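You operate a simulated robot arm through the tools that you are given. There is no shell and no other tool. Be economical: measure what you need, move in short steps, check, and stop when the job is done.

You are at the controls of a simulated robot arm. One attempt, no reset.

## Task
Fetch the white weight from the long table and set it on top of the pine block. Take the small carton and put it on the large board. Put the labelled jar labelled "soda" from the grey workbench on the small table and the labelled jar labelled "salt" on the pale workbench. Pull the left yellow drawer open. The order is free. Set down upright: small carton, labelled jar.

Only the result counts: the job must be done as asked and must still hold three seconds after the hand-in. Knocking over, shifting, dropping, spilling or breaking anything else fails it.

## Robot
A 7-joint arm with a vacuum gripper on a trunk, on a base that drives. Base frame: it is fixed to the floor where the robot stands at the start and does not move with it; the origin is under the middle of the robot, x ahead of it, y to its left, z up. Lengths are in m, angles in rad, forces in N, time in s.
Its first joint turns from -1.204 to 3.002 rad. Places, roughly: labelled jar [-7.75, 4.25, 0.75]; large board [-6.25, -6.25, 0.75]; left yellow drawer [-5.6, 4.4, 0.6]; pale workbench [-9.2, 4.5, 0.8]; pine block (5x5x4 cm) [0.5, -0.5, 0.8]; small carton [-3.5, -2.25, 0.25]; small table [-7.4, 0.7, 0.8]; white weight (4x4x4 cm) [0.5, 0, 0.8]. Payload 1.06 kg.
Tool frame: the origin (TCP) lies in the middle of the cups' lips, and z points out of the cups. The gripper has 1 cup of 0.024 m across, covering 0.024 by 0.024 m (tool x, y); the bellows give 0.008 m. With the vacuum on, a cup seals on a smooth face that it is pressed against (1 to 4 N); it does not hold porous or soft things. The pull reaches 23 N.
Orientation is that of the tool frame in the base frame, as [roll, pitch, yaw] about the fixed x, y, z axes, in that order (R = Rz(yaw) Ry(pitch) Rx(roll)). With the cups facing straight down, the tool's x points along the base's -x, its y along +y and its z along -z.

## Interface
- The arm moves only by the tool drive_tool. Its argument "motion" is one flat list of numbers, 6 for each row, row after row: the shift along the tool's x, y, z in m, then the turn, a rotation vector about the tool's x, y, z in rad. In form: [dx, dy, dz, wx, wy, wz, dx, dy, dz, wx, wy, wz, ...]. A call has 1 to 10 rows; each row shifts and turns the commanded pose from where the row before left it, along the tool's axes as they then stand. "suction" is the vacuum: 1 switches it on, 0 off, set as the call begins (left out, the last holds). A row lasts 0.2 s, in which the tool goes at most 0.05 m and 0.15 rad; a call with a longer step from one row to the next is refused whole, and so is a gripper value outside its range. A pose out of reach is approached as far as the arm can. The call stops where the force on the tool passes 40 N (or 10 N more than at its start, if that is more) or the arm is blocked; 0.2 s more then pass. The pull builds up within a second once a cup has sealed. Time passes only in rows, and 0.2 s behind the last, so rows that do not move give it time. The reply holds the time, the measured pose of the TCP, the force on the tool along the base axes and the pull of the vacuum, in the units named above and with some noise, with the torque about the TCP (base axes, N m) and any sound that the robot's microphone picked up, and new pictures: "show" is both (left out), scene, wrist or none.
- Cameras (640 x 400 px; columns grow to the right, rows downward): "scene" is now at [0.1738, -0.0395, 1.15]; the picture's right is [-0.50, -0.86, 0.00], its down [-0.51, 0.29, -0.81] and it looks along [0.70, -0.41, -0.58] (base axes); focal length 255 px, centre (320, 200). "wrist" rides on the gripper at [0.078, 0.019, -0.096] in the tool frame; the picture's right is [-0.24, 0.97, 0.00], its down [-0.71, -0.17, -0.69] and it looks along [-0.67, -0.16, 0.73] (tool axes); focal length 243 px, centre (320, 200).
- slide_trunk(by): slides the trunk up (or, below 0, down) by that many m; the arm and the scene camera ride with it, the base frame stays. It gives what a move gives, with no picture.
- roll_base(legs): drives the robot by 1 to 6 legs, each [ahead, left, turn to the left] in m, m and rad, along the robot's own axes; the way and the turn of a leg run together, so that a leg with both is an arc; at most 1.5 m and 3.142 rad a leg. The arm and the cameras ride along, it lands a little off, and it stops where it bumps. It gives what a move gives, and a new picture of the scene camera.
- aim_head(pan, tilt): turns the head with the scene camera to pan (to the left, within 1.396 rad either way) and tilt (down, from -0.506 to 1.204), counted from straight ahead of the robot. It gives what a move gives, and a new picture of the scene camera.
- locate(camera, pixels): for up to 12 pixels [column, row] of the newest picture of that camera ("zoom" is the newest enlarged one), the place [x, y, z] in the base frame of the surface seen there, good to about 0.002 m, but the place of the scene camera against the robot may be out by one fixed shift of up to 0.012 m in any direction. It takes no simulated time.
- zoom(camera, box): a new picture of the part [left, top, right, bottom] of that camera's present view, enlarged. It takes no simulated time.
- job_done(): hands the job in; it is judged then, once.

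Keep the steps short. Do not move on a guess: measure, check each grasp and each placing, and mend mistakes. In all there are 110 turns and 260 pictures (those below and enlarged ones count). Leave the vacuum off and the arm clear of the work at the hand-in unless told otherwise, and finish with a single line.

The tools are called by a JSON object that holds its "fn" and its "kwargs". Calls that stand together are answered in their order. drive_tool: Moves the arm, as the interface text tells. Its arguments: {"type":"object","properties":{"motion":{"type":"array","items":{"type":"number"}},"suction":{"type":"number"},"show":{"type":"string","enum":["both","scene","wrist","none"]}},"required":["motion"]} The other tools are called the same way: slide_trunk (by) slides the trunk up or down; roll_base (legs) drives the base; aim_head (pan, tilt) turns the head that bears the scene camera; locate (camera, pixels) gives the place of the surface under pixels of a picture; zoom (camera, box) takes an enlarged picture of a part of a camera's view; job_done () hands the job in.

At the start:

```text
t: 0.0
ee_pos: [0.3276, -0.0798, 1.0195]
tcp_rot: [-3.141, 0.0, -3.141]
ft_force: [-0.1, -0.8, -0.6]
moment: [0.01, 0.02, -0.01]
pull: 0.0
trunk travel left (down, up): [-0.325, 0.167]
robot x, y, heading: [-0.0029, -0.0022, -0.002]
head pan, tilt: [-0.525, 0.625]
```

scene: 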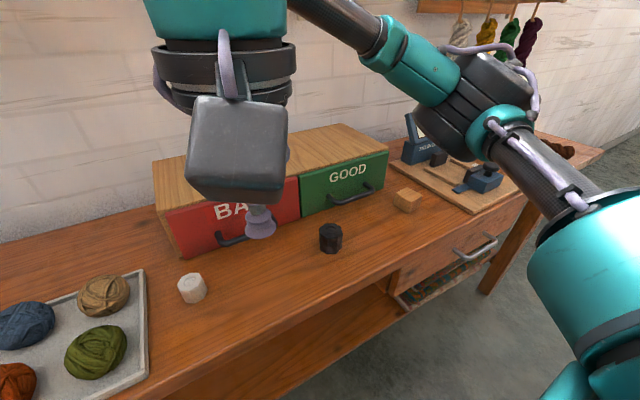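
wrist: 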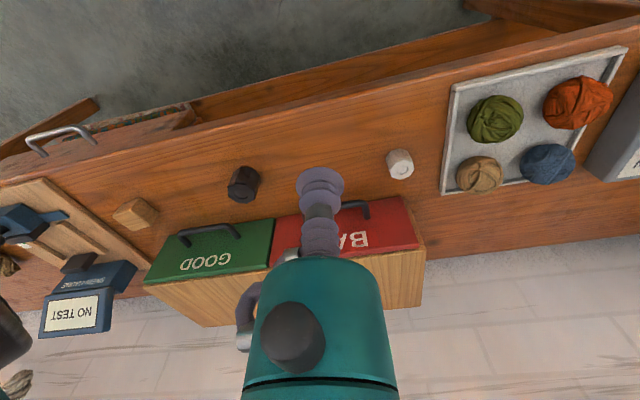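

I see the white weight near (192,288) and the pine block near (407,199) in the scene picture. I'll measure both with both cameras.

{"fn": "locate", "kwargs": {"camera": "scene", "pixels": [[190, 280], [193, 295], [200, 285], [407, 193], [403, 205], [415, 195], [330, 232], [250, 330]]}}

{"fn": "locate", "kwargs": {"camera": "wrist", "pixels": [[401, 157], [396, 165], [408, 158], [137, 208], [130, 217], [142, 214], [245, 172], [410, 130]]}}

{"fn": "zoom", "kwargs": {"camera": "wrist", "box": [360, 120, 440, 200]}}

{"fn": "zoom", "kwargs": {"camera": "wrist", "box": [90, 170, 190, 250]}}

```text
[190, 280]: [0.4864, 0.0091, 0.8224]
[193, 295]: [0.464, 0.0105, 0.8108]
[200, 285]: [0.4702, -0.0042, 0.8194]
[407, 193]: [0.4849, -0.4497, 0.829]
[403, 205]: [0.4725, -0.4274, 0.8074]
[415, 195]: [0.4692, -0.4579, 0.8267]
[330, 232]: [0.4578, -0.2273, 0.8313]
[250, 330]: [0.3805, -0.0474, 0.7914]
```

```text
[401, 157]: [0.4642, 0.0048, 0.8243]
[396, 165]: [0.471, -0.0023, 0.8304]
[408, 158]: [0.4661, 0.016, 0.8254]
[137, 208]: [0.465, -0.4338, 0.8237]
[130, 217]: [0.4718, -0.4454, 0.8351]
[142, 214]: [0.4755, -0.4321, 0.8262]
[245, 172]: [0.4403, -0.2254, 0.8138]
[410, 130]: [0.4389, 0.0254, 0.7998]
```

```text
5.00 times, centred on (400, 160) of wrist
```

zoom: 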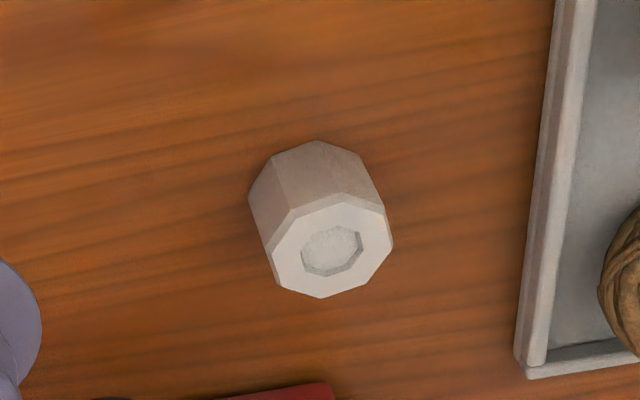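

```text
5.00 times, centred on (140, 210) of wrist
```

zoom: 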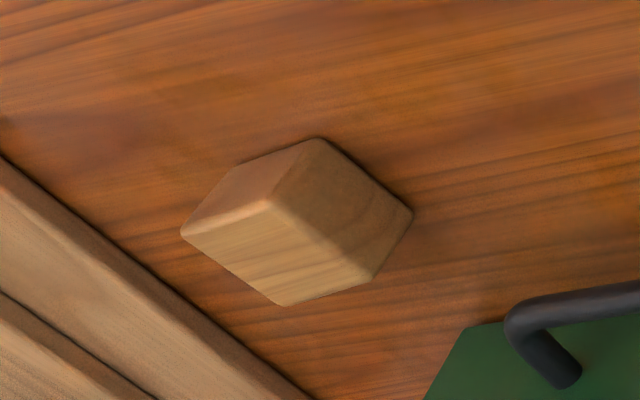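

I'll measure finer points in the enlarged wrist views. First come the pine block's top corners from the newest zoom, then the weight's.

{"fn": "locate", "kwargs": {"camera": "zoom", "pixels": [[275, 255], [272, 207], [190, 233], [282, 300], [365, 280], [320, 145], [405, 215], [240, 260], [320, 280]]}}

{"fn": "zoom", "kwargs": {"camera": "wrist", "box": [380, 140, 430, 180]}}

```text
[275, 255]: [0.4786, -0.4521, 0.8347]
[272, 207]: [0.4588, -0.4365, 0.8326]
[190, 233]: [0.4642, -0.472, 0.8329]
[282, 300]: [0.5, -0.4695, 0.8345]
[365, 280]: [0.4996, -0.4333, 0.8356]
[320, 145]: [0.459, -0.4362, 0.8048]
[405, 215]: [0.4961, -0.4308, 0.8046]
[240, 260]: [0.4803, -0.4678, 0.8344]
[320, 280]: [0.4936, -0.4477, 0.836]
```

```text
10.00 times, centred on (405, 160) of wrist
```

zoom: 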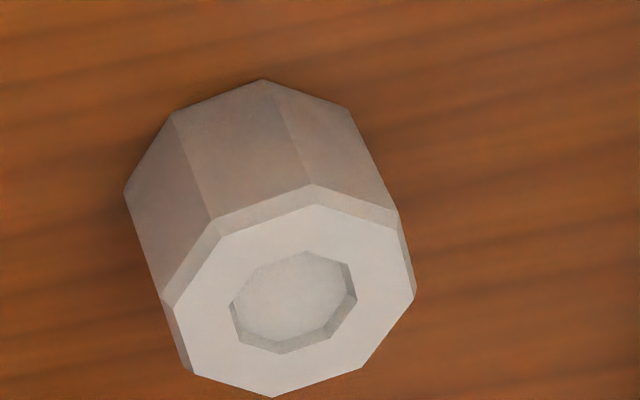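

{"fn": "locate", "kwargs": {"camera": "zoom", "pixels": [[313, 210], [272, 393], [178, 305], [410, 292], [220, 235], [360, 365], [305, 255], [285, 350], [235, 310], [353, 292], [294, 302]]}}

```text
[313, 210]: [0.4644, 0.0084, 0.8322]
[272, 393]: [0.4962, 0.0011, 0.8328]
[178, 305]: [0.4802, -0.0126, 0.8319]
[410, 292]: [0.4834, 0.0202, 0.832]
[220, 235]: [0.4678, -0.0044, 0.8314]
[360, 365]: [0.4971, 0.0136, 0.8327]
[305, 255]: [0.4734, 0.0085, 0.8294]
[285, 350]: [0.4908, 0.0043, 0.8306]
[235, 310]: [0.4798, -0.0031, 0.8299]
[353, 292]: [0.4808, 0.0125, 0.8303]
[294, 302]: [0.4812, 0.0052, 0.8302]
```

The weight's top centre is at about (0.4815, 0.0042, 0.832). The pine block's top centre is at about (0.481, -0.453, 0.835). I'll move above the weight and go down to z≈0.86.

{"fn": "drive_tool", "kwargs": {"motion": [-0.0385, 0.021, 0, 0, 0, 0, -0.0385, 0.021, 0, 0, 0, 0, -0.0385, 0.021, 0, 0, 0, 0, -0.0385, 0.021, 0, 0, 0, 0, 0, 0, 0.04, 0, 0, 0, 0, 0, 0.04, 0, 0, 0, 0, 0, 0.04, 0, 0, 0, 0, 0, 0.035, 0, 0, 0, 0, 0, 0, 0, 0, 0], "show": "both"}}

```text
t: 2.0
ee_pos: [0.4819, 0.0035, 0.8644]
tcp_rot: [-3.142, 0.0, 3.141]
ft_force: [0.3, -0.6, -0.1]
moment: [0.01, 0.04, -0.03]
pull: 0.1
trunk travel left (down, up): [-0.325, 0.167]
robot x, y, heading: [-0.0016, -0.0007, -0.0]
head pan, tilt: [-0.525, 0.625]
```

scene: 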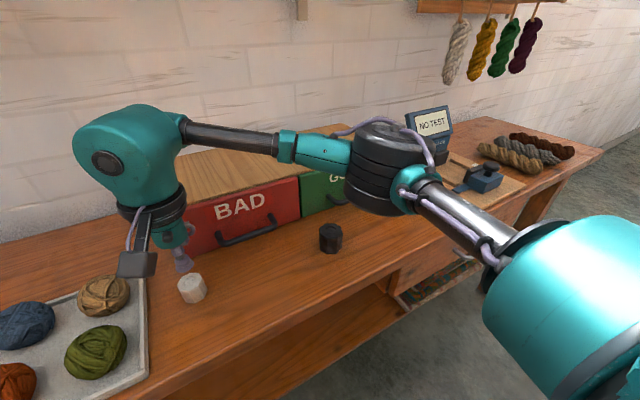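
wrist: 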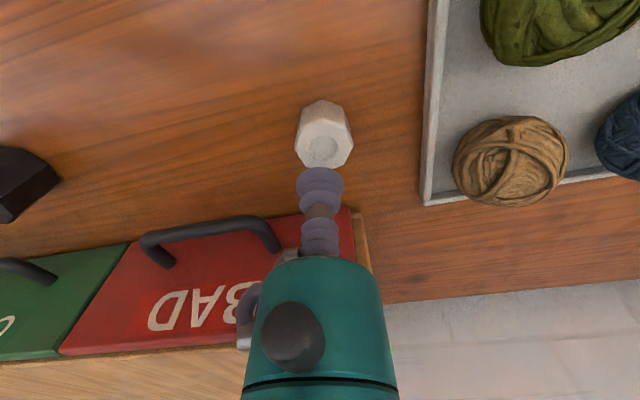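

The tool is above the weight. I'll re-measure the weight's top close up at (322,148).

{"fn": "zoom", "kwargs": {"camera": "wrist", "box": [288, 110, 368, 160]}}

{"fn": "locate", "kwargs": {"camera": "wrist", "pixels": [[300, 140], [350, 140], [322, 148], [309, 154], [337, 153], [323, 137], [323, 163]]}}

```text
8.00 times, centred on (328, 135) of wrist
```

zoom: 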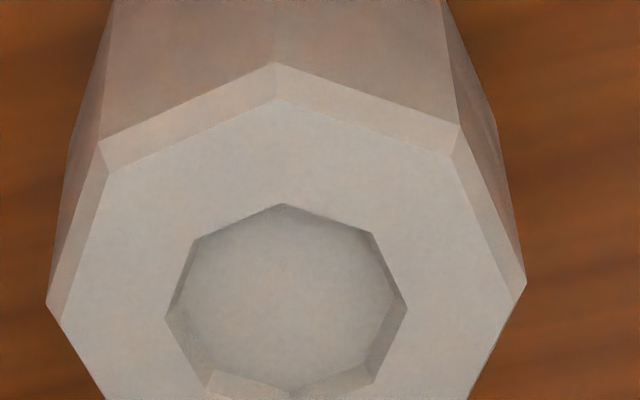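

```text
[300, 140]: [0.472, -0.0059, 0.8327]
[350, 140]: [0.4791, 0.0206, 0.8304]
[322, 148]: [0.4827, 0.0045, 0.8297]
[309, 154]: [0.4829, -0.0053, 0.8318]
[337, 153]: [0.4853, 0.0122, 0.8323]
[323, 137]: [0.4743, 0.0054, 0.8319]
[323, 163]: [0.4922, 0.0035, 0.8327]
```

The centre is (0.483, 0.004) and the top is at 0.832. I'll go down with suction on and press gently.

{"fn": "drive_tool", "kwargs": {"motion": [-0.001, 0.0005, 0.015, 0, 0, 0, 0, 0, 0.012, 0, 0, 0, 0, 0, 0.004, 0, 0, 0, 0, 0, 0.003, 0, 0, 0, 0, 0, 0.001, 0, 0, 0, 0, 0, 0, 0, 0, 0, 0, 0, 0, 0, 0, 0], "suction": 1, "show": "none"}}

```text
t: 3.6
ee_pos: [0.4837, 0.0047, 0.831]
tcp_rot: [3.141, 0.0, 3.14]
ft_force: [6.7, -4.9, 15.3]
moment: [0.0, 0.02, -0.01]
pull: 22.7
trunk travel left (down, up): [-0.325, 0.167]
robot x, y, heading: [0.0031, 0.0027, 0.001]
head pan, tilt: [-0.525, 0.625]
```

It has sealed, with a pull of 22.7. I'll lift 0.12 and check.

{"fn": "drive_tool", "kwargs": {"motion": [0, 0, -0.01, 0, 0, 0, 0, 0, -0.03, 0, 0, 0, 0, 0, -0.04, 0, 0, 0, 0, 0, -0.04, 0, 0, 0, 0, 0, 0, 0, 0, 0], "show": "both"}}

```text
t: 4.8
ee_pos: [0.4862, 0.0031, 0.9486]
tcp_rot: [-3.141, 0.0, 3.141]
ft_force: [0.2, -0.2, -2.7]
moment: [0.04, -0.02, 0.01]
pull: 22.5
trunk travel left (down, up): [-0.325, 0.167]
robot x, y, heading: [0.0002, -0.0002, 0.001]
head pan, tilt: [-0.525, 0.625]
```

scene: 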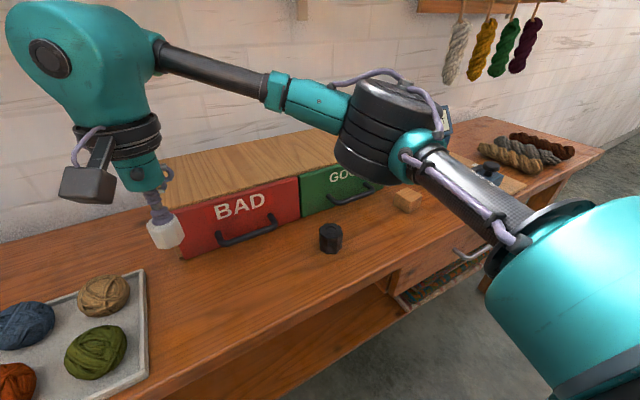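
wrist: 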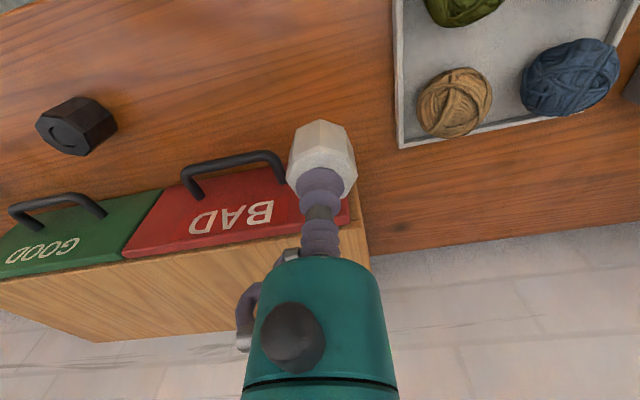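

It is held. I'll move over to the pine block at y≈-0.453, pulling back a little in x on the way to clear the handles.

{"fn": "drive_tool", "kwargs": {"motion": [0.03, -0.03, 0, 0, 0, 0, 0.02, -0.042, 0, 0, 0, 0, 0, -0.048, 0, 0, 0, 0, 0, -0.048, 0, 0, 0, 0, 0, -0.048, 0, 0, 0, 0, 0, -0.048, 0, 0, 0, 0, 0, -0.048, 0, 0, 0, 0, 0, -0.048, 0, 0, 0, 0, -0.02, -0.045, 0, 0, 0, 0, -0.02, -0.045, 0, 0, 0, 0], "show": "both"}}

```text
t: 7.0
ee_pos: [0.4556, -0.4012, 0.9486]
tcp_rot: [3.142, -0.001, 3.14]
ft_force: [-0.4, 0.4, -1.9]
moment: [-0.01, -0.01, 0.01]
pull: 23.0
out of reach, approached as far as the arm can: row 10
trunk travel left (down, up): [-0.325, 0.167]
robot x, y, heading: [-0.0004, -0.001, 0.003]
head pan, tilt: [-0.525, 0.625]
```

scene: 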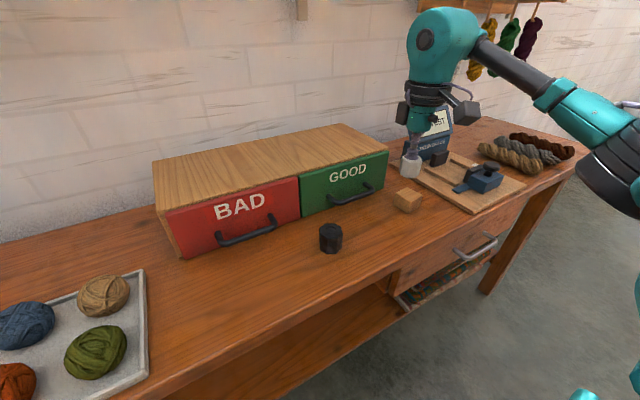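
wrist: 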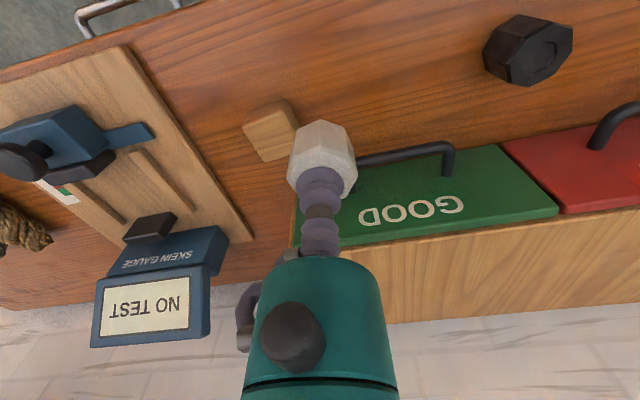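

The target is just out of reach. I'll pull the arm back in y by 0.12, then shift the base right by 0.17.

{"fn": "drive_tool", "kwargs": {"motion": [0, 0.04, 0, 0, 0, 0, 0, 0.04, 0, 0, 0, 0, 0, 0.04, 0, 0, 0, 0], "show": "none"}}

{"fn": "roll_base", "kwargs": {"legs": [[0, -0.17, 0]]}}

```text
t: 7.8
ee_pos: [0.4557, -0.2787, 0.9488]
tcp_rot: [3.142, -0.001, 3.139]
ft_force: [0.1, -0.9, -1.8]
moment: [0.0, -0.02, 0.01]
pull: 22.9
trunk travel left (down, up): [-0.325, 0.167]
robot x, y, heading: [-0.0023, -0.0001, 0.001]
head pan, tilt: [-0.525, 0.625]
```

```text
t: 9.9
ee_pos: [0.4541, -0.45, 0.9487]
tcp_rot: [3.141, 0.001, 3.141]
ft_force: [0.1, -0.4, -2.2]
moment: [-0.01, 0.03, -0.01]
pull: 22.7
trunk travel left (down, up): [-0.325, 0.167]
robot x, y, heading: [-0.0, -0.1688, 0.002]
head pan, tilt: [-0.525, 0.625]
```

scene: 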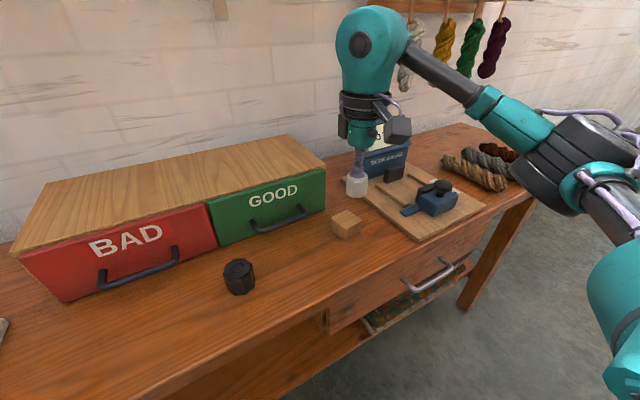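

Now over to x 0.481, y -0.453, and down so the weight's bottom sits about 3 cm over the block.

{"fn": "drive_tool", "kwargs": {"motion": [-0.027, -0.003, 0, 0, 0, 0, 0, 0, 0.03, 0, 0, 0, 0, 0, 0.012, 0, 0, 0, 0, 0, 0, 0, 0, 0], "show": "both"}}

```text
t: 10.9
ee_pos: [0.4835, -0.4506, 0.9089]
tcp_rot: [3.14, 0.0, 3.142]
ft_force: [0.4, 0.7, -0.5]
moment: [0.04, -0.01, -0.03]
pull: 22.4
trunk travel left (down, up): [-0.325, 0.167]
robot x, y, heading: [0.0032, -0.1702, 0.007]
head pan, tilt: [-0.525, 0.625]
```

scene: 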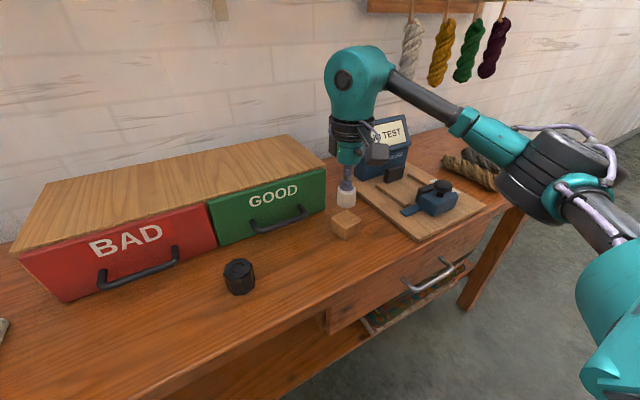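
wrist: 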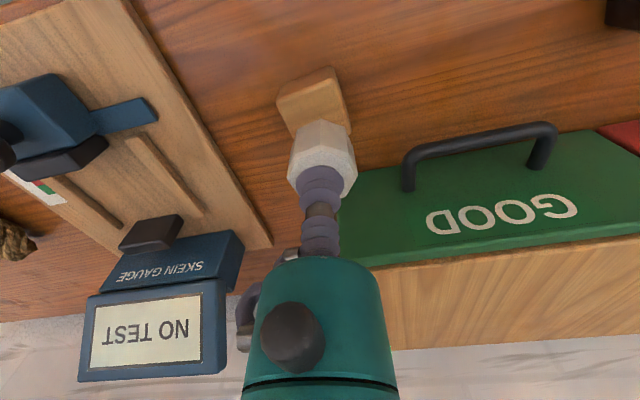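

I'll re-measure the block's visible top corners and the held weight's lower front edge in this frame.

{"fn": "zoom", "kwargs": {"camera": "wrist", "box": [264, 60, 374, 130]}}

{"fn": "locate", "kwargs": {"camera": "wrist", "pixels": [[282, 103], [337, 87], [290, 130], [349, 125], [312, 105], [320, 125], [293, 165], [354, 165]]}}

```text
5.71 times, centred on (319, 95) of wrist
```

zoom: 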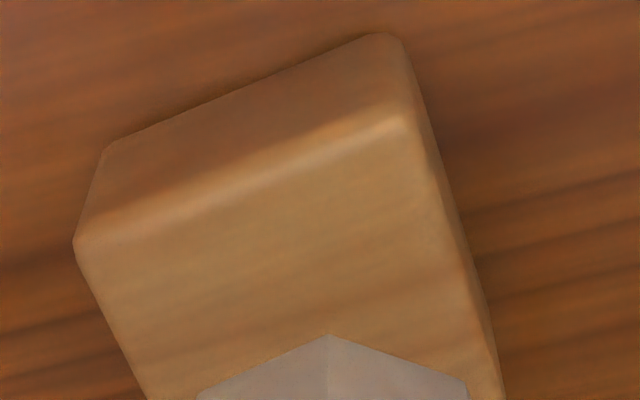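

```text
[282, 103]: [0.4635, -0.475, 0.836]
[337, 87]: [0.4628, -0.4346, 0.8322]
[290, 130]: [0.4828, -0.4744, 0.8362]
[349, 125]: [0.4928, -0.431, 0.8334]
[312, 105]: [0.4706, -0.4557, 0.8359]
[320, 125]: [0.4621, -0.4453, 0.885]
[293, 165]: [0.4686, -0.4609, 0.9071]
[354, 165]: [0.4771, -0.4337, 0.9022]
```

The block's centre is about (0.481, -0.4535) and the weight is about 3 mm to the left of it. I'll correct that and lower to contact.

{"fn": "drive_tool", "kwargs": {"motion": [0.001, -0.003, 0.012, 0, 0, 0, 0, 0, 0.01, 0, 0, 0, 0, 0, 0.006, 0, 0, 0, 0, 0, 0.002, 0, 0, 0, 0, 0, 0, 0, 0, 0], "show": "none"}}

{"fn": "zoom", "kwargs": {"camera": "scene", "box": [300, 170, 400, 250]}}

```text
t: 12.1
ee_pos: [0.4817, -0.4559, 0.8775]
tcp_rot: [-3.141, 0.001, -3.141]
ft_force: [0.5, -0.6, -2.7]
moment: [0.0, 0.01, -0.01]
pull: 22.9
trunk travel left (down, up): [-0.325, 0.167]
robot x, y, heading: [0.0021, -0.1703, 0.004]
head pan, tilt: [-0.525, 0.625]
```

```text
5.00 times, centred on (350, 210) of scene
```

zoom: 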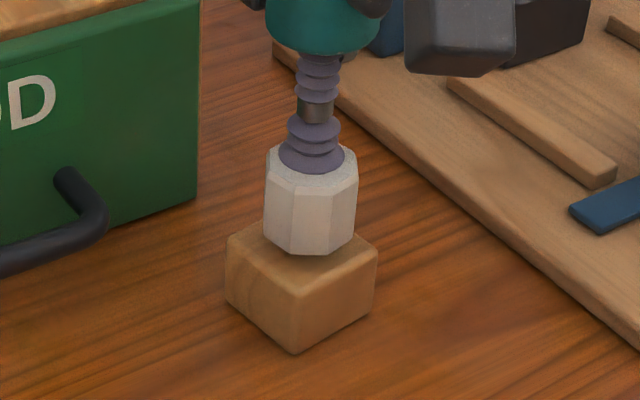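

It looks centred and is just above the block. I'll go down in 1.5 mm steps until contact.

{"fn": "drive_tool", "kwargs": {"motion": [0, 0, 0.0015, 0, 0, 0, 0, 0, 0.0015, 0, 0, 0, 0, 0, 0, 0, 0, 0], "show": "none"}}

```text
t: 12.9
ee_pos: [0.4813, -0.4561, 0.8741]
tcp_rot: [3.14, 0.0, 3.141]
ft_force: [0.8, -0.4, -2.2]
moment: [0.01, -0.01, 0.0]
pull: 23.5
trunk travel left (down, up): [-0.325, 0.167]
robot x, y, heading: [-0.0024, -0.1661, -0.003]
head pan, tilt: [-0.525, 0.625]
```

{"fn": "drive_tool", "kwargs": {"motion": [0, 0, 0.0015, 0, 0, 0, 0, 0, 0.001, 0, 0, 0, 0, 0, 0, 0, 0, 0], "show": "none"}}

{"fn": "zoom", "kwargs": {"camera": "scene", "box": [300, 170, 400, 250]}}

```text
t: 13.7
ee_pos: [0.4792, -0.4543, 0.8712]
tcp_rot: [3.141, 0.0, 3.141]
ft_force: [-0.1, 0.1, -2.3]
moment: [0.03, -0.02, 0.03]
pull: 22.9
trunk travel left (down, up): [-0.325, 0.167]
robot x, y, heading: [-0.0022, -0.1681, -0.003]
head pan, tilt: [-0.525, 0.625]
```

```text
5.00 times, centred on (350, 210) of scene
```

zoom: 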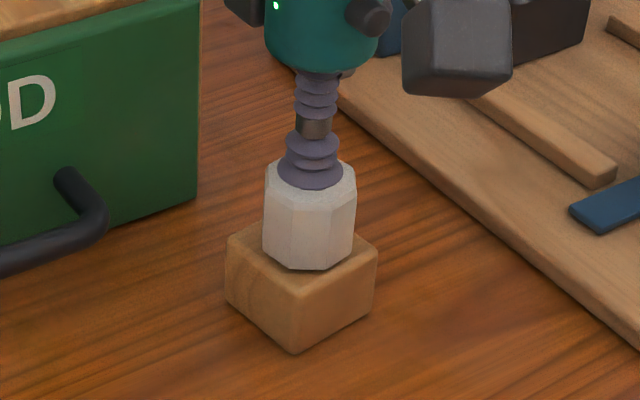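

The force still reads hanging weight. A bit further down.

{"fn": "drive_tool", "kwargs": {"motion": [0, 0, 0.001, 0, 0, 0, 0, 0, 0.001, 0, 0, 0, 0, 0, 0, 0, 0, 0], "show": "none"}}

```text
t: 14.5
ee_pos: [0.4803, -0.4539, 0.8703]
tcp_rot: [-3.14, 0.001, -3.141]
ft_force: [0.1, 0.1, -2.4]
moment: [0.01, 0.01, -0.03]
pull: 23.0
trunk travel left (down, up): [-0.325, 0.167]
robot x, y, heading: [-0.0005, -0.1745, -0.0]
head pan, tilt: [-0.525, 0.625]
```

{"fn": "drive_tool", "kwargs": {"motion": [0, 0, 0.001, 0, 0, 0, 0, 0, 0.001, 0, 0, 0, 0, 0, 0, 0, 0, 0], "show": "none"}}

{"fn": "zoom", "kwargs": {"camera": "scene", "box": [325, 185, 365, 225]}}

```text
t: 15.3
ee_pos: [0.4807, -0.4533, 0.8683]
tcp_rot: [3.141, -0.001, 3.141]
ft_force: [0.3, -1.6, -0.4]
moment: [0.0, -0.01, 0.0]
pull: 22.7
trunk travel left (down, up): [-0.325, 0.167]
robot x, y, heading: [0.0029, -0.1712, -0.001]
head pan, tilt: [-0.525, 0.625]
```

```text
10.00 times, centred on (345, 205) of scene
```

zoom: 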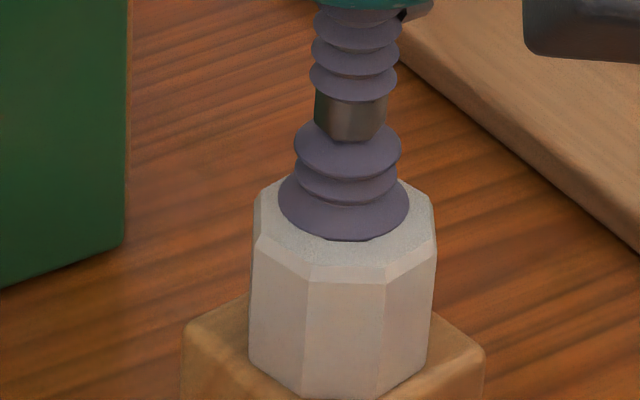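

Contact: the load is off the tool. I'll switch the vacuum off, wait, then rise.

{"fn": "drive_tool", "kwargs": {"motion": [0, 0, 0.0005, 0, 0, 0, 0, 0, 0, 0, 0, 0, 0, 0, 0, 0, 0, 0, 0, 0, 0, 0, 0, 0, 0, 0, -0.01, 0, 0, 0, 0, 0, -0.03, 0, 0, 0, 0, 0, -0.04, 0, 0, 0, 0, 0, -0.04, 0, 0, 0], "suction": 0, "show": "both"}}

```text
t: 17.1
ee_pos: [0.4808, -0.4557, 0.9888]
tcp_rot: [-3.141, -0.001, -3.141]
ft_force: [-0.1, -0.8, -0.3]
moment: [0.0, 0.07, 0.01]
pull: 0.0
trunk travel left (down, up): [-0.325, 0.167]
robot x, y, heading: [0.0017, -0.1659, 0.002]
head pan, tilt: [-0.525, 0.625]
```

scene: 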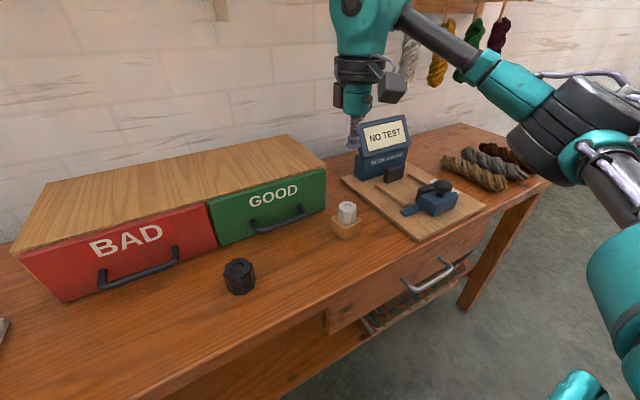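
wrist: 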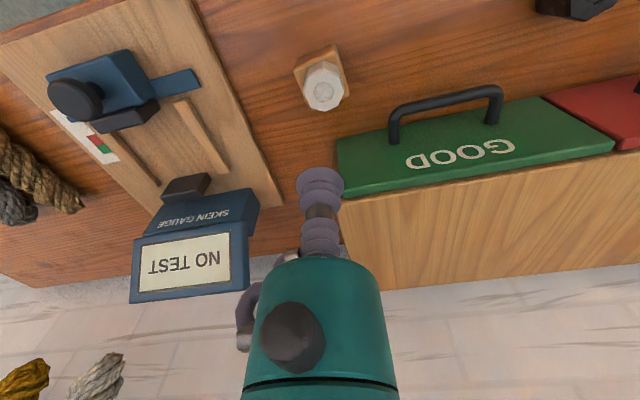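

The weight stands on the block. Now I'll retract the arm up and toward the robot.

{"fn": "drive_tool", "kwargs": {"motion": [0.03, 0.025, -0.02, 0, 0, 0, 0.03, 0.025, -0.02, 0, 0, 0, 0.03, 0.025, -0.02, 0, 0, 0, 0.035, 0.025, 0, 0, 0, 0, 0.035, 0.025, 0, 0, 0, 0, 0.035, 0.025, 0, 0, 0, 0], "show": "none"}}

{"fn": "roll_base", "kwargs": {"legs": [[-0.7, 0, 0], [0, 0, 1.6], [0, 0, 1.5]]}}

{"fn": "aim_head", "kwargs": {"pan": 0, "tilt": 0.15}}

```text
t: 18.5
ee_pos: [0.2846, -0.3094, 1.0492]
tcp_rot: [3.141, 0.0, 3.14]
ft_force: [0.1, -0.7, -0.4]
moment: [-0.01, 0.02, 0.0]
pull: 0.0
trunk travel left (down, up): [-0.325, 0.167]
robot x, y, heading: [-0.0014, -0.1713, -0.003]
head pan, tilt: [-0.525, 0.625]
```

```text
t: 21.4
ee_pos: [-0.2218, -0.3112, 1.0501]
tcp_rot: [-3.14, -0.003, 3.131]
ft_force: [-0.7, 0.2, -0.5]
moment: [0.02, 0.0, 0.0]
pull: 0.1
trunk travel left (down, up): [-0.325, 0.167]
robot x, y, heading: [-0.5096, -0.1681, -0.008]
head pan, tilt: [-0.525, 0.625]
stopped in leg 1: the robot was blocked; the commanded pose is now the measured one
```

scene: 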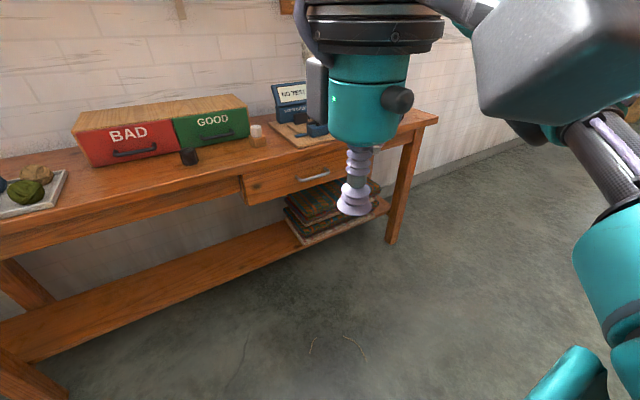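

```text
t: 22.4
ee_pos: [-0.2208, -0.3113, 1.0486]
tcp_rot: [-3.139, -0.005, 3.128]
ft_force: [1.8, 0.0, 0.4]
moment: [0.01, 0.0, -0.05]
pull: 0.0
trunk travel left (down, up): [-0.325, 0.167]
robot x, y, heading: [-0.5025, -0.1698, -0.008]
head pan, tilt: [0.0, 0.15]
```

scene: 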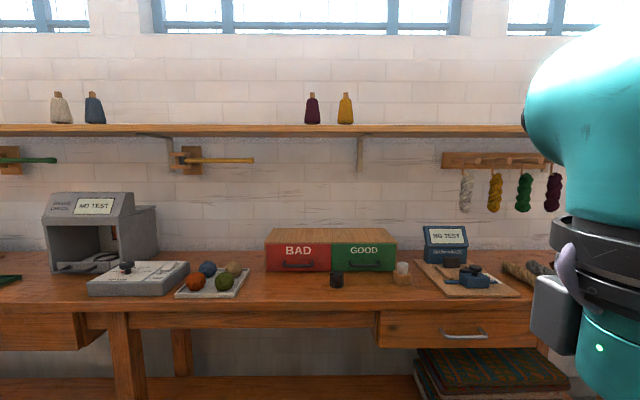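

The base bumped something behind it. I'll move ahead 0.12 and look around before turning.

{"fn": "roll_base", "kwargs": {"legs": [[0.12, 0, 0]]}}

{"fn": "aim_head", "kwargs": {"pan": 1.39, "tilt": 0.4}}

{"fn": "aim_head", "kwargs": {"pan": -1.39, "tilt": 0.4}}

```text
t: 23.6
ee_pos: [-0.1084, -0.3102, 1.048]
tcp_rot: [-3.141, -0.004, 3.135]
ft_force: [0.2, -0.2, -0.3]
moment: [0.0, 0.03, -0.01]
pull: 0.0
trunk travel left (down, up): [-0.325, 0.167]
robot x, y, heading: [-0.3882, -0.1727, -0.012]
head pan, tilt: [0.0, 0.15]
```

scene: 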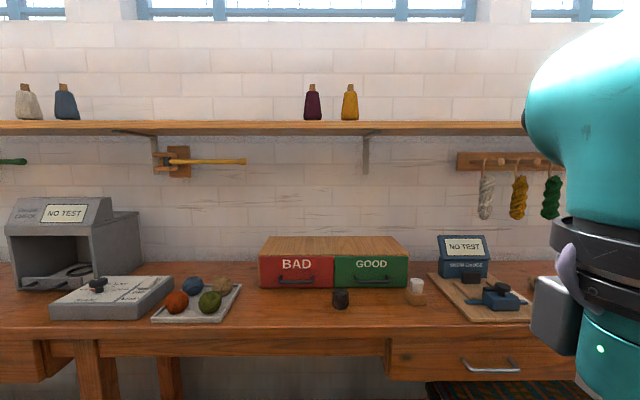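

```text
t: 25.1
ee_pos: [-0.1081, -0.3114, 1.0484]
tcp_rot: [-3.139, -0.004, 3.133]
ft_force: [-0.2, 0.4, -0.2]
moment: [0.03, -0.01, 0.0]
pull: 0.1
trunk travel left (down, up): [-0.325, 0.167]
robot x, y, heading: [-0.3947, -0.1727, -0.007]
head pan, tilt: [1.389, 0.4]
```

scene: 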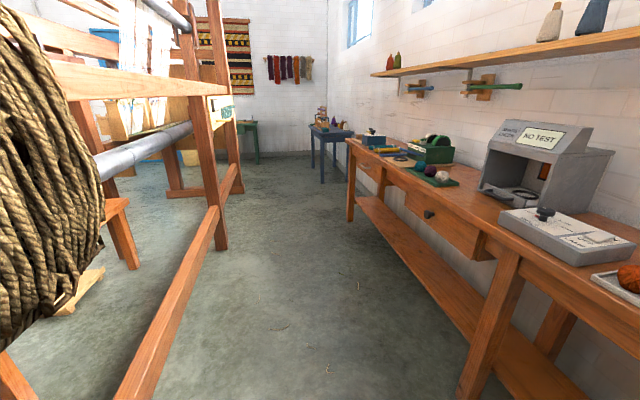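

```text
t: 27.6
ee_pos: [-0.1085, -0.3111, 1.0478]
tcp_rot: [-3.138, -0.005, 3.132]
ft_force: [-0.7, -0.2, 0.8]
moment: [0.0, 0.0, 0.02]
pull: 0.1
trunk travel left (down, up): [-0.325, 0.167]
robot x, y, heading: [-0.3945, -0.1702, 0.003]
head pan, tilt: [-1.389, 0.4]
```

scene: 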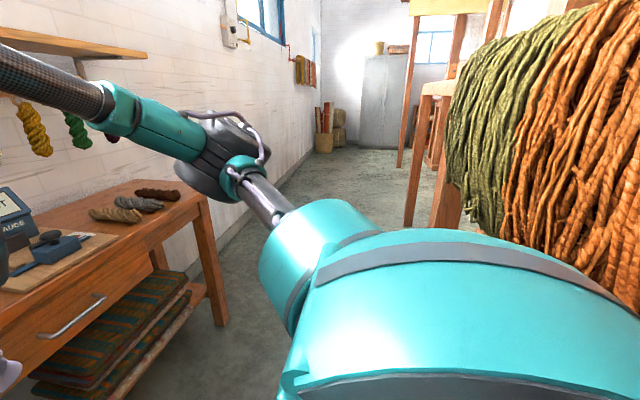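

A loom stands behind the robot. I'll measure the aisle on this right side: loom posts, floor and table leg.

{"fn": "locate", "kwargs": {"camera": "scene", "pixels": [[408, 230], [436, 210], [455, 190], [540, 180], [600, 230], [220, 320], [200, 220], [360, 165], [325, 145], [400, 160], [290, 190], [416, 95]]}}

{"fn": "aim_head", "kwargs": {"pan": 1.39, "tilt": 0.4}}

{"fn": "locate", "kwargs": {"camera": "scene", "pixels": [[225, 240], [120, 390], [210, 90], [185, 190], [250, 155], [315, 180], [60, 160], [130, 260], [345, 215], [465, 390], [300, 160], [90, 280]]}}

```text
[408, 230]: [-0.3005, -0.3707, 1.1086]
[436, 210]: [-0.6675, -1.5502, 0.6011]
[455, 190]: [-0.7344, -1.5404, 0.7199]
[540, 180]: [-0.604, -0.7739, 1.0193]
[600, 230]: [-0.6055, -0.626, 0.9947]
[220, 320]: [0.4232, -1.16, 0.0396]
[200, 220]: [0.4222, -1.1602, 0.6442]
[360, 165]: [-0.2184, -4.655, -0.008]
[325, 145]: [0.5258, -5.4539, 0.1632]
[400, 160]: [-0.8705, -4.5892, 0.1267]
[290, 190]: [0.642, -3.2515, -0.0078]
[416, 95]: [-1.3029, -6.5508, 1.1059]
```

```text
t: 30.1
ee_pos: [-0.1079, -0.3125, 1.048]
tcp_rot: [-3.141, -0.002, 3.13]
ft_force: [0.1, 0.5, -0.1]
moment: [0.0, -0.01, 0.02]
pull: 0.1
trunk travel left (down, up): [-0.325, 0.167]
robot x, y, heading: [-0.3939, -0.1739, -0.007]
head pan, tilt: [1.389, 0.4]
```

scene: 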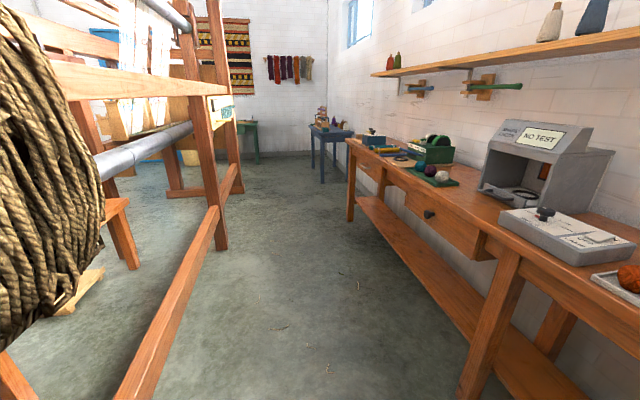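

```text
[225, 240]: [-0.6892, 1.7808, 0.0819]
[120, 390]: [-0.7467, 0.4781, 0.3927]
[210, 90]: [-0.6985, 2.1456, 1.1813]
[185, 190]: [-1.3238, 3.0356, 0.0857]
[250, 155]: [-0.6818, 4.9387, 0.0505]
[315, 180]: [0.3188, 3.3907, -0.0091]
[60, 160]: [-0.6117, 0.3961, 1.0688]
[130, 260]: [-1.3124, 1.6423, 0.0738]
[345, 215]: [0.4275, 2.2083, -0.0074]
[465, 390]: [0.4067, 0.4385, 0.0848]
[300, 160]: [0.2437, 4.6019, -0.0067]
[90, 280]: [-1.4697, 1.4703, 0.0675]
```

The loom runs along x≈-0.65 from y≈-1.6 to 2.1, and the aisle is clear to the right. I'll go to mid-aisle and drive sideways right without turning.

{"fn": "roll_base", "kwargs": {"legs": [[0.12, 0, 0], [0, -1.3, 0], [0, -1.0, 0]]}}

{"fn": "aim_head", "kwargs": {"pan": -1.39, "tilt": 0.3}}

```text
t: 51.2
ee_pos: [0.0387, -2.61, 1.0483]
tcp_rot: [-3.14, -0.005, -3.124]
ft_force: [1.0, -0.4, -0.4]
moment: [-0.01, 0.01, -0.03]
pull: 0.1
trunk travel left (down, up): [-0.325, 0.167]
robot x, y, heading: [-0.2534, -2.4748, 0.016]
head pan, tilt: [1.389, 0.4]
```

scene: 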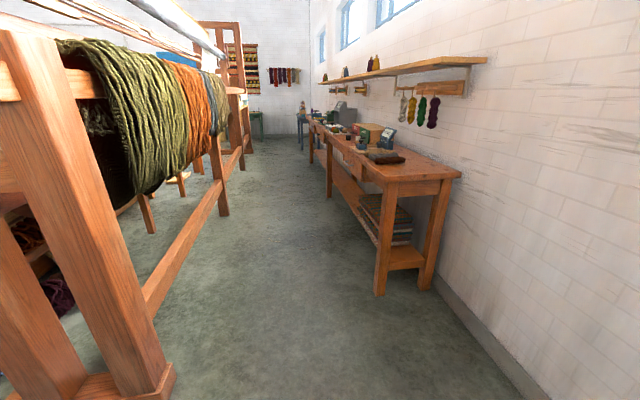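

```text
t: 53.7
ee_pos: [0.0387, -2.6107, 1.0491]
tcp_rot: [-3.14, -0.003, -3.125]
ft_force: [0.3, -0.3, -0.9]
moment: [0.0, 0.0, 0.01]
pull: 0.0
trunk travel left (down, up): [-0.325, 0.167]
robot x, y, heading: [-0.2514, -2.4773, 0.019]
head pan, tilt: [-1.389, 0.3]
```

scene: 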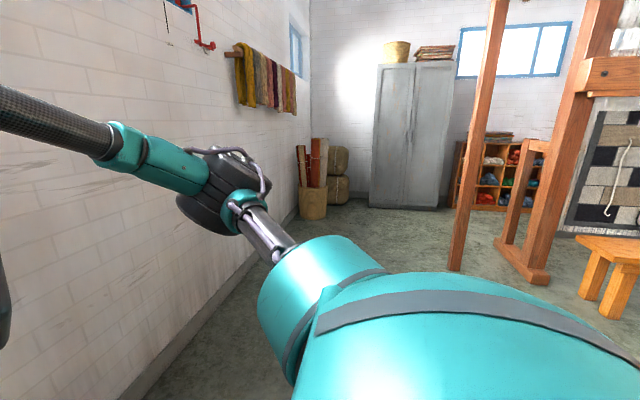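

I'll measure the second loom's posts and the floor here.

{"fn": "locate", "kwargs": {"camera": "scene", "pixels": [[455, 265], [535, 275], [500, 250], [610, 310], [585, 290], [405, 200], [480, 190], [620, 250], [440, 230], [620, 210], [590, 80]]}}

{"fn": "roll_base", "kwargs": {"legs": [[0, -0.3, 0]]}}

{"fn": "aim_head", "kwargs": {"pan": 1.39, "tilt": 0.5}}

{"fn": "locate", "kwargs": {"camera": "scene", "pixels": [[100, 320], [40, 300], [160, 350], [140, 300], [220, 190], [20, 100], [60, 200], [150, 100]]}}

```text
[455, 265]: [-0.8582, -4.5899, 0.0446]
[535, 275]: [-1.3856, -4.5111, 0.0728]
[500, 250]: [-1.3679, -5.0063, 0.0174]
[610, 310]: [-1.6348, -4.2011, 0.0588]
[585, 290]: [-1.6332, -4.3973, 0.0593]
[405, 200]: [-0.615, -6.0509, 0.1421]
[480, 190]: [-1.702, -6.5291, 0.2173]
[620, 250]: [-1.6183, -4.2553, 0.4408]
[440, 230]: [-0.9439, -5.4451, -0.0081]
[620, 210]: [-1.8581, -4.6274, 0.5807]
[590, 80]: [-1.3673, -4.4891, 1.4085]
```

```text
t: 56.9
ee_pos: [0.0455, -2.9043, 1.0489]
tcp_rot: [3.141, -0.003, -3.118]
ft_force: [0.2, -0.5, 0.9]
moment: [-0.02, 0.02, 0.0]
pull: 0.0
trunk travel left (down, up): [-0.325, 0.167]
robot x, y, heading: [-0.2417, -2.7718, 0.024]
head pan, tilt: [-1.389, 0.3]
```

scene: 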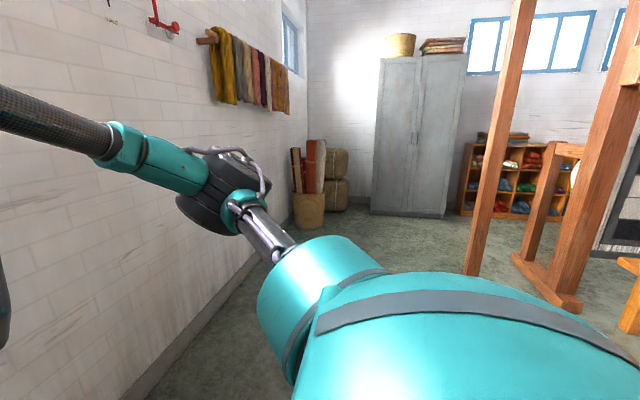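

```text
t: 59.3
ee_pos: [0.0459, -2.9034, 1.048]
tcp_rot: [-3.139, -0.005, -3.12]
ft_force: [-0.2, 0.2, -0.2]
moment: [0.0, -0.03, -0.01]
pull: 0.2
trunk travel left (down, up): [-0.325, 0.167]
robot x, y, heading: [-0.244, -2.7691, 0.023]
head pan, tilt: [1.389, 0.499]
```

scene: 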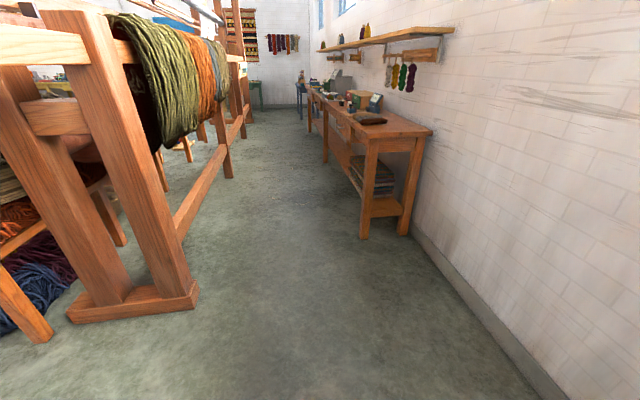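

```text
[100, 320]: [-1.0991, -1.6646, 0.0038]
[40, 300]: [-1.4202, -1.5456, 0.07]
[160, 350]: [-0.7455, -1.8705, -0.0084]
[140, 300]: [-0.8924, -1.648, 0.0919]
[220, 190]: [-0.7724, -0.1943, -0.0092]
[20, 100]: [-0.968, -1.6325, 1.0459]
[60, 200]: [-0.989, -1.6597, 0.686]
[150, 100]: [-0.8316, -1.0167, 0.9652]
```

The first loom ends at y≈-1.66 and the second starts at y≈-4.2. I'll back off 0.4 and turn right to face -x.

{"fn": "roll_base", "kwargs": {"legs": [[-0.35, 0, 0], [0, 0, -1.58], [0, 0, -1.58]]}}

{"fn": "aim_head", "kwargs": {"pan": 0, "tilt": 0.35}}

```text
t: 61.3
ee_pos: [-0.234, -2.9128, 1.0477]
tcp_rot: [-3.14, -0.001, -3.122]
ft_force: [-0.2, -0.3, -0.5]
moment: [0.01, 0.02, 0.0]
pull: 0.0
trunk travel left (down, up): [-0.325, 0.167]
robot x, y, heading: [-0.5223, -2.78, 0.025]
head pan, tilt: [1.389, 0.499]
stopped in leg 1: the robot was blocked; the commanded pose is now the measured one
```

scene: 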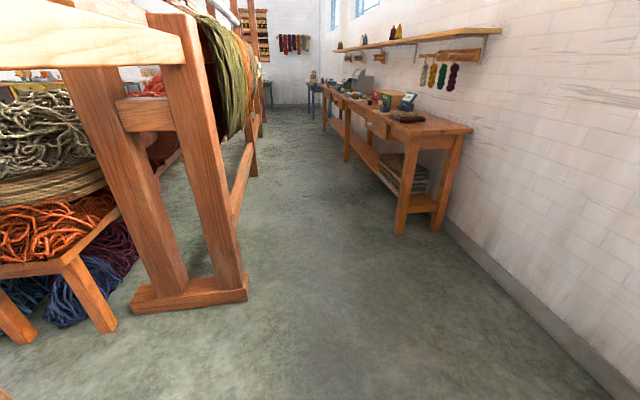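

```text
t: 62.8
ee_pos: [-0.2352, -2.9124, 1.0489]
tcp_rot: [-3.141, 0.0, -3.122]
ft_force: [-1.1, 1.2, 0.5]
moment: [0.0, 0.0, 0.01]
pull: 0.0
trunk travel left (down, up): [-0.325, 0.167]
robot x, y, heading: [-0.5217, -2.7818, 0.023]
head pan, tilt: [0.0, 0.351]
```

scene: 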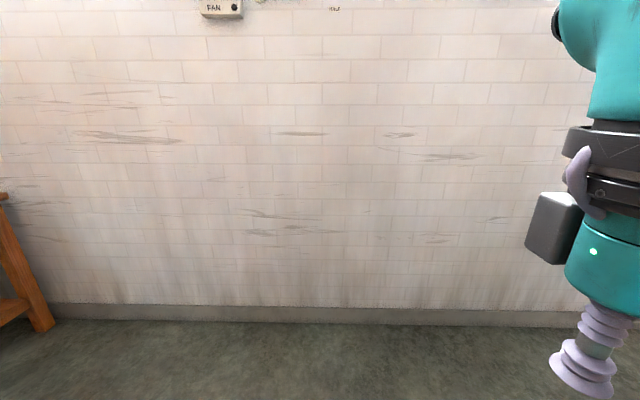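

It was blocked again by something unseen behind. I'll move ahead 0.15, turn left to face +y and look behind.

{"fn": "roll_base", "kwargs": {"legs": [[0.15, 0, 0], [0, 0, 1.55]]}}

{"fn": "aim_head", "kwargs": {"pan": 1.35, "tilt": 0.5}}

```text
t: 67.8
ee_pos: [-0.2254, -2.4977, 1.0475]
tcp_rot: [-3.141, -0.001, -1.612]
ft_force: [-0.4, 0.2, -0.5]
moment: [0.0, -0.01, 0.02]
pull: 0.0
trunk travel left (down, up): [-0.325, 0.167]
robot x, y, heading: [-0.3729, -2.7743, 1.522]
head pan, tilt: [0.0, 0.351]
```

scene: 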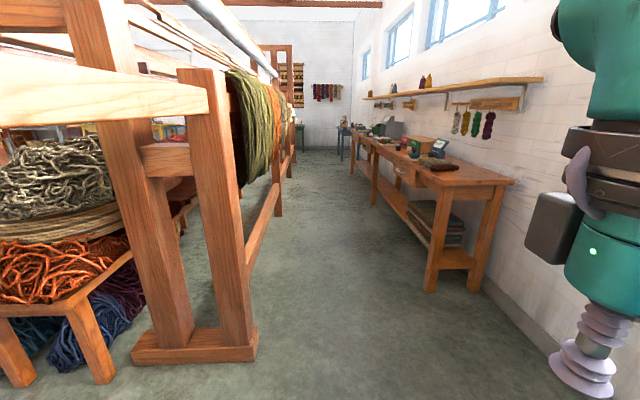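

```text
t: 69.3
ee_pos: [-0.2244, -2.4979, 1.0477]
tcp_rot: [-3.141, 0.001, -1.613]
ft_force: [-0.7, -0.1, 0.8]
moment: [-0.03, 0.0, -0.03]
pull: 0.1
trunk travel left (down, up): [-0.325, 0.167]
robot x, y, heading: [-0.3706, -2.774, 1.53]
head pan, tilt: [1.349, 0.499]
```

scene: 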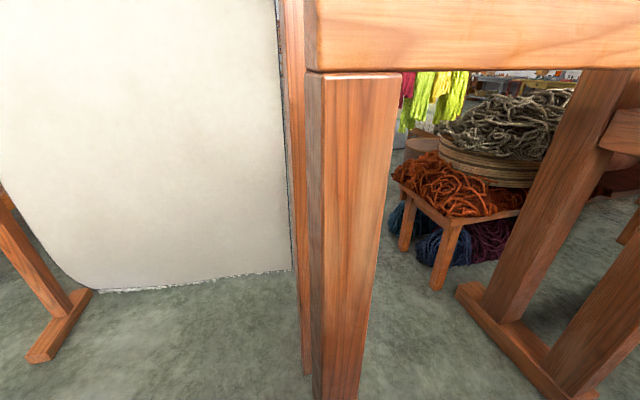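

There is a wooden post and a panel there. I'll measure them.

{"fn": "locate", "kwargs": {"camera": "scene", "pixels": [[355, 300], [330, 380], [308, 350], [470, 30], [600, 50], [60, 330], [80, 295], [285, 265], [200, 350], [430, 270], [540, 370], [140, 150]]}}

{"fn": "aim_head", "kwargs": {"pan": 1.39, "tilt": -0.1}}

```text
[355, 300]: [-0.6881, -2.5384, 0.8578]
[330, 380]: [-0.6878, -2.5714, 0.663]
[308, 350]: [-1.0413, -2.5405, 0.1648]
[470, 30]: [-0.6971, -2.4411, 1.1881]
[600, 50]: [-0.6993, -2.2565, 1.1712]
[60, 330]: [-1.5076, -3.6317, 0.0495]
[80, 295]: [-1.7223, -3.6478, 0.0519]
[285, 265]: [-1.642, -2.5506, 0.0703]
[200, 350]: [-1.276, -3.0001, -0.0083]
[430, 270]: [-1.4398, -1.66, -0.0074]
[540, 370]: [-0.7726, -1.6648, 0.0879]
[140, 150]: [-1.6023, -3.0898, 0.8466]
```

```text
t: 70.3
ee_pos: [-0.2245, -2.4981, 1.0482]
tcp_rot: [3.141, -0.001, -1.612]
ft_force: [-0.7, -0.3, 0.9]
moment: [0.0, 0.0, -0.01]
pull: 0.1
trunk travel left (down, up): [-0.325, 0.167]
robot x, y, heading: [-0.3738, -2.777, 1.529]
head pan, tilt: [1.389, -0.099]
```

scene: 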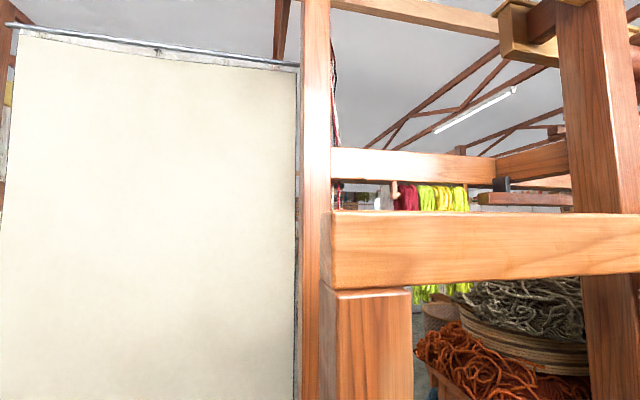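

The loom arm and a post are at x≈-0.7…-1.04, y≈-2.55. A canvas screen stands at x≈-1.6, y -3.65…-2.55. I'll back to y≈-3.6 and turn to face -x for a look.

{"fn": "roll_base", "kwargs": {"legs": [[-0.85, 0, 0], [0, 0, 1.55]]}}

{"fn": "aim_head", "kwargs": {"pan": 0.3, "tilt": 0.3}}

```text
t: 78.7
ee_pos: [-0.6836, -3.482, 1.0487]
tcp_rot: [3.141, -0.001, -0.04]
ft_force: [0.7, -0.3, -0.7]
moment: [0.02, 0.01, -0.01]
pull: 0.0
trunk travel left (down, up): [-0.325, 0.167]
robot x, y, heading: [-0.3984, -3.6329, 3.102]
head pan, tilt: [1.389, -0.099]
```

scene: 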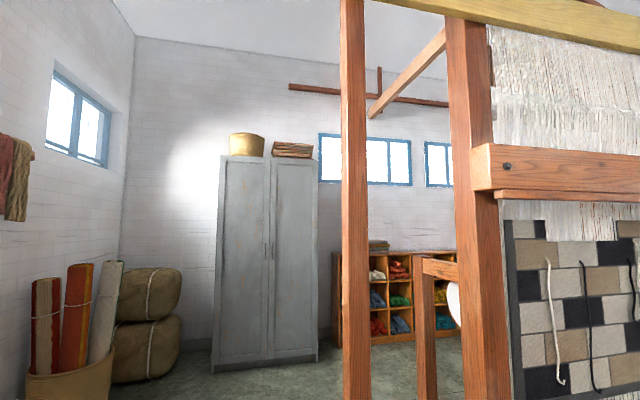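

```text
t: 80.0
ee_pos: [-0.6832, -3.4824, 1.0485]
tcp_rot: [-3.141, 0.001, -0.041]
ft_force: [-0.1, -0.6, 0.5]
moment: [-0.01, -0.01, -0.03]
pull: 0.1
trunk travel left (down, up): [-0.325, 0.167]
robot x, y, heading: [-0.4042, -3.6289, 3.105]
head pan, tilt: [0.3, 0.3]
```

scene: 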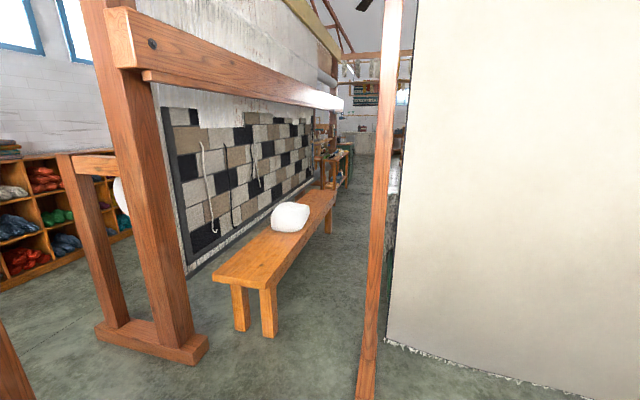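

I see a corridor between the bench and the canvas. I'll measure its edges and floor.

{"fn": "locate", "kwargs": {"camera": "scene", "pixels": [[365, 385], [385, 200], [267, 330], [330, 225], [320, 205], [388, 338], [150, 350], [200, 350], [390, 250], [357, 150], [385, 175], [350, 180]]}}

{"fn": "zoom", "kwargs": {"camera": "scene", "box": [290, 100, 410, 260]}}

```text
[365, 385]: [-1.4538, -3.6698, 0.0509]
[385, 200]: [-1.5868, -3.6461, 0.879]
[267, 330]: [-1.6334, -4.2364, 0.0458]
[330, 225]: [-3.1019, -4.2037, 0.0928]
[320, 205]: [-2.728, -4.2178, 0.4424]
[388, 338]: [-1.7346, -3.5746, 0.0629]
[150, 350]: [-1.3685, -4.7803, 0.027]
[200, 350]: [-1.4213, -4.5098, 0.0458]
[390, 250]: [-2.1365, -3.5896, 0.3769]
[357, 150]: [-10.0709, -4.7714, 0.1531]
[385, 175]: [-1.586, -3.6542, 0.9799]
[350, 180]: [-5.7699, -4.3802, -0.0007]
```

```text
2.50 times, centred on (350, 180) of scene
```

zoom: 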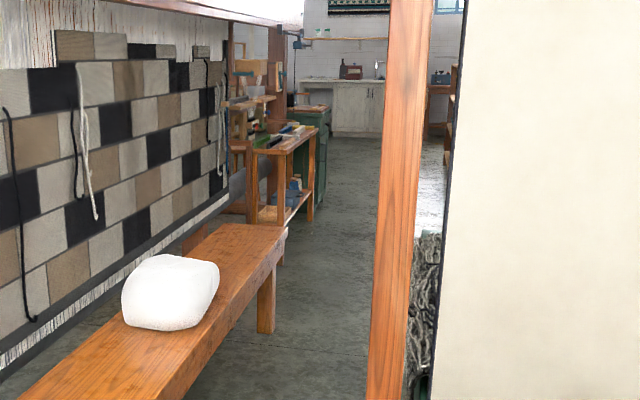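

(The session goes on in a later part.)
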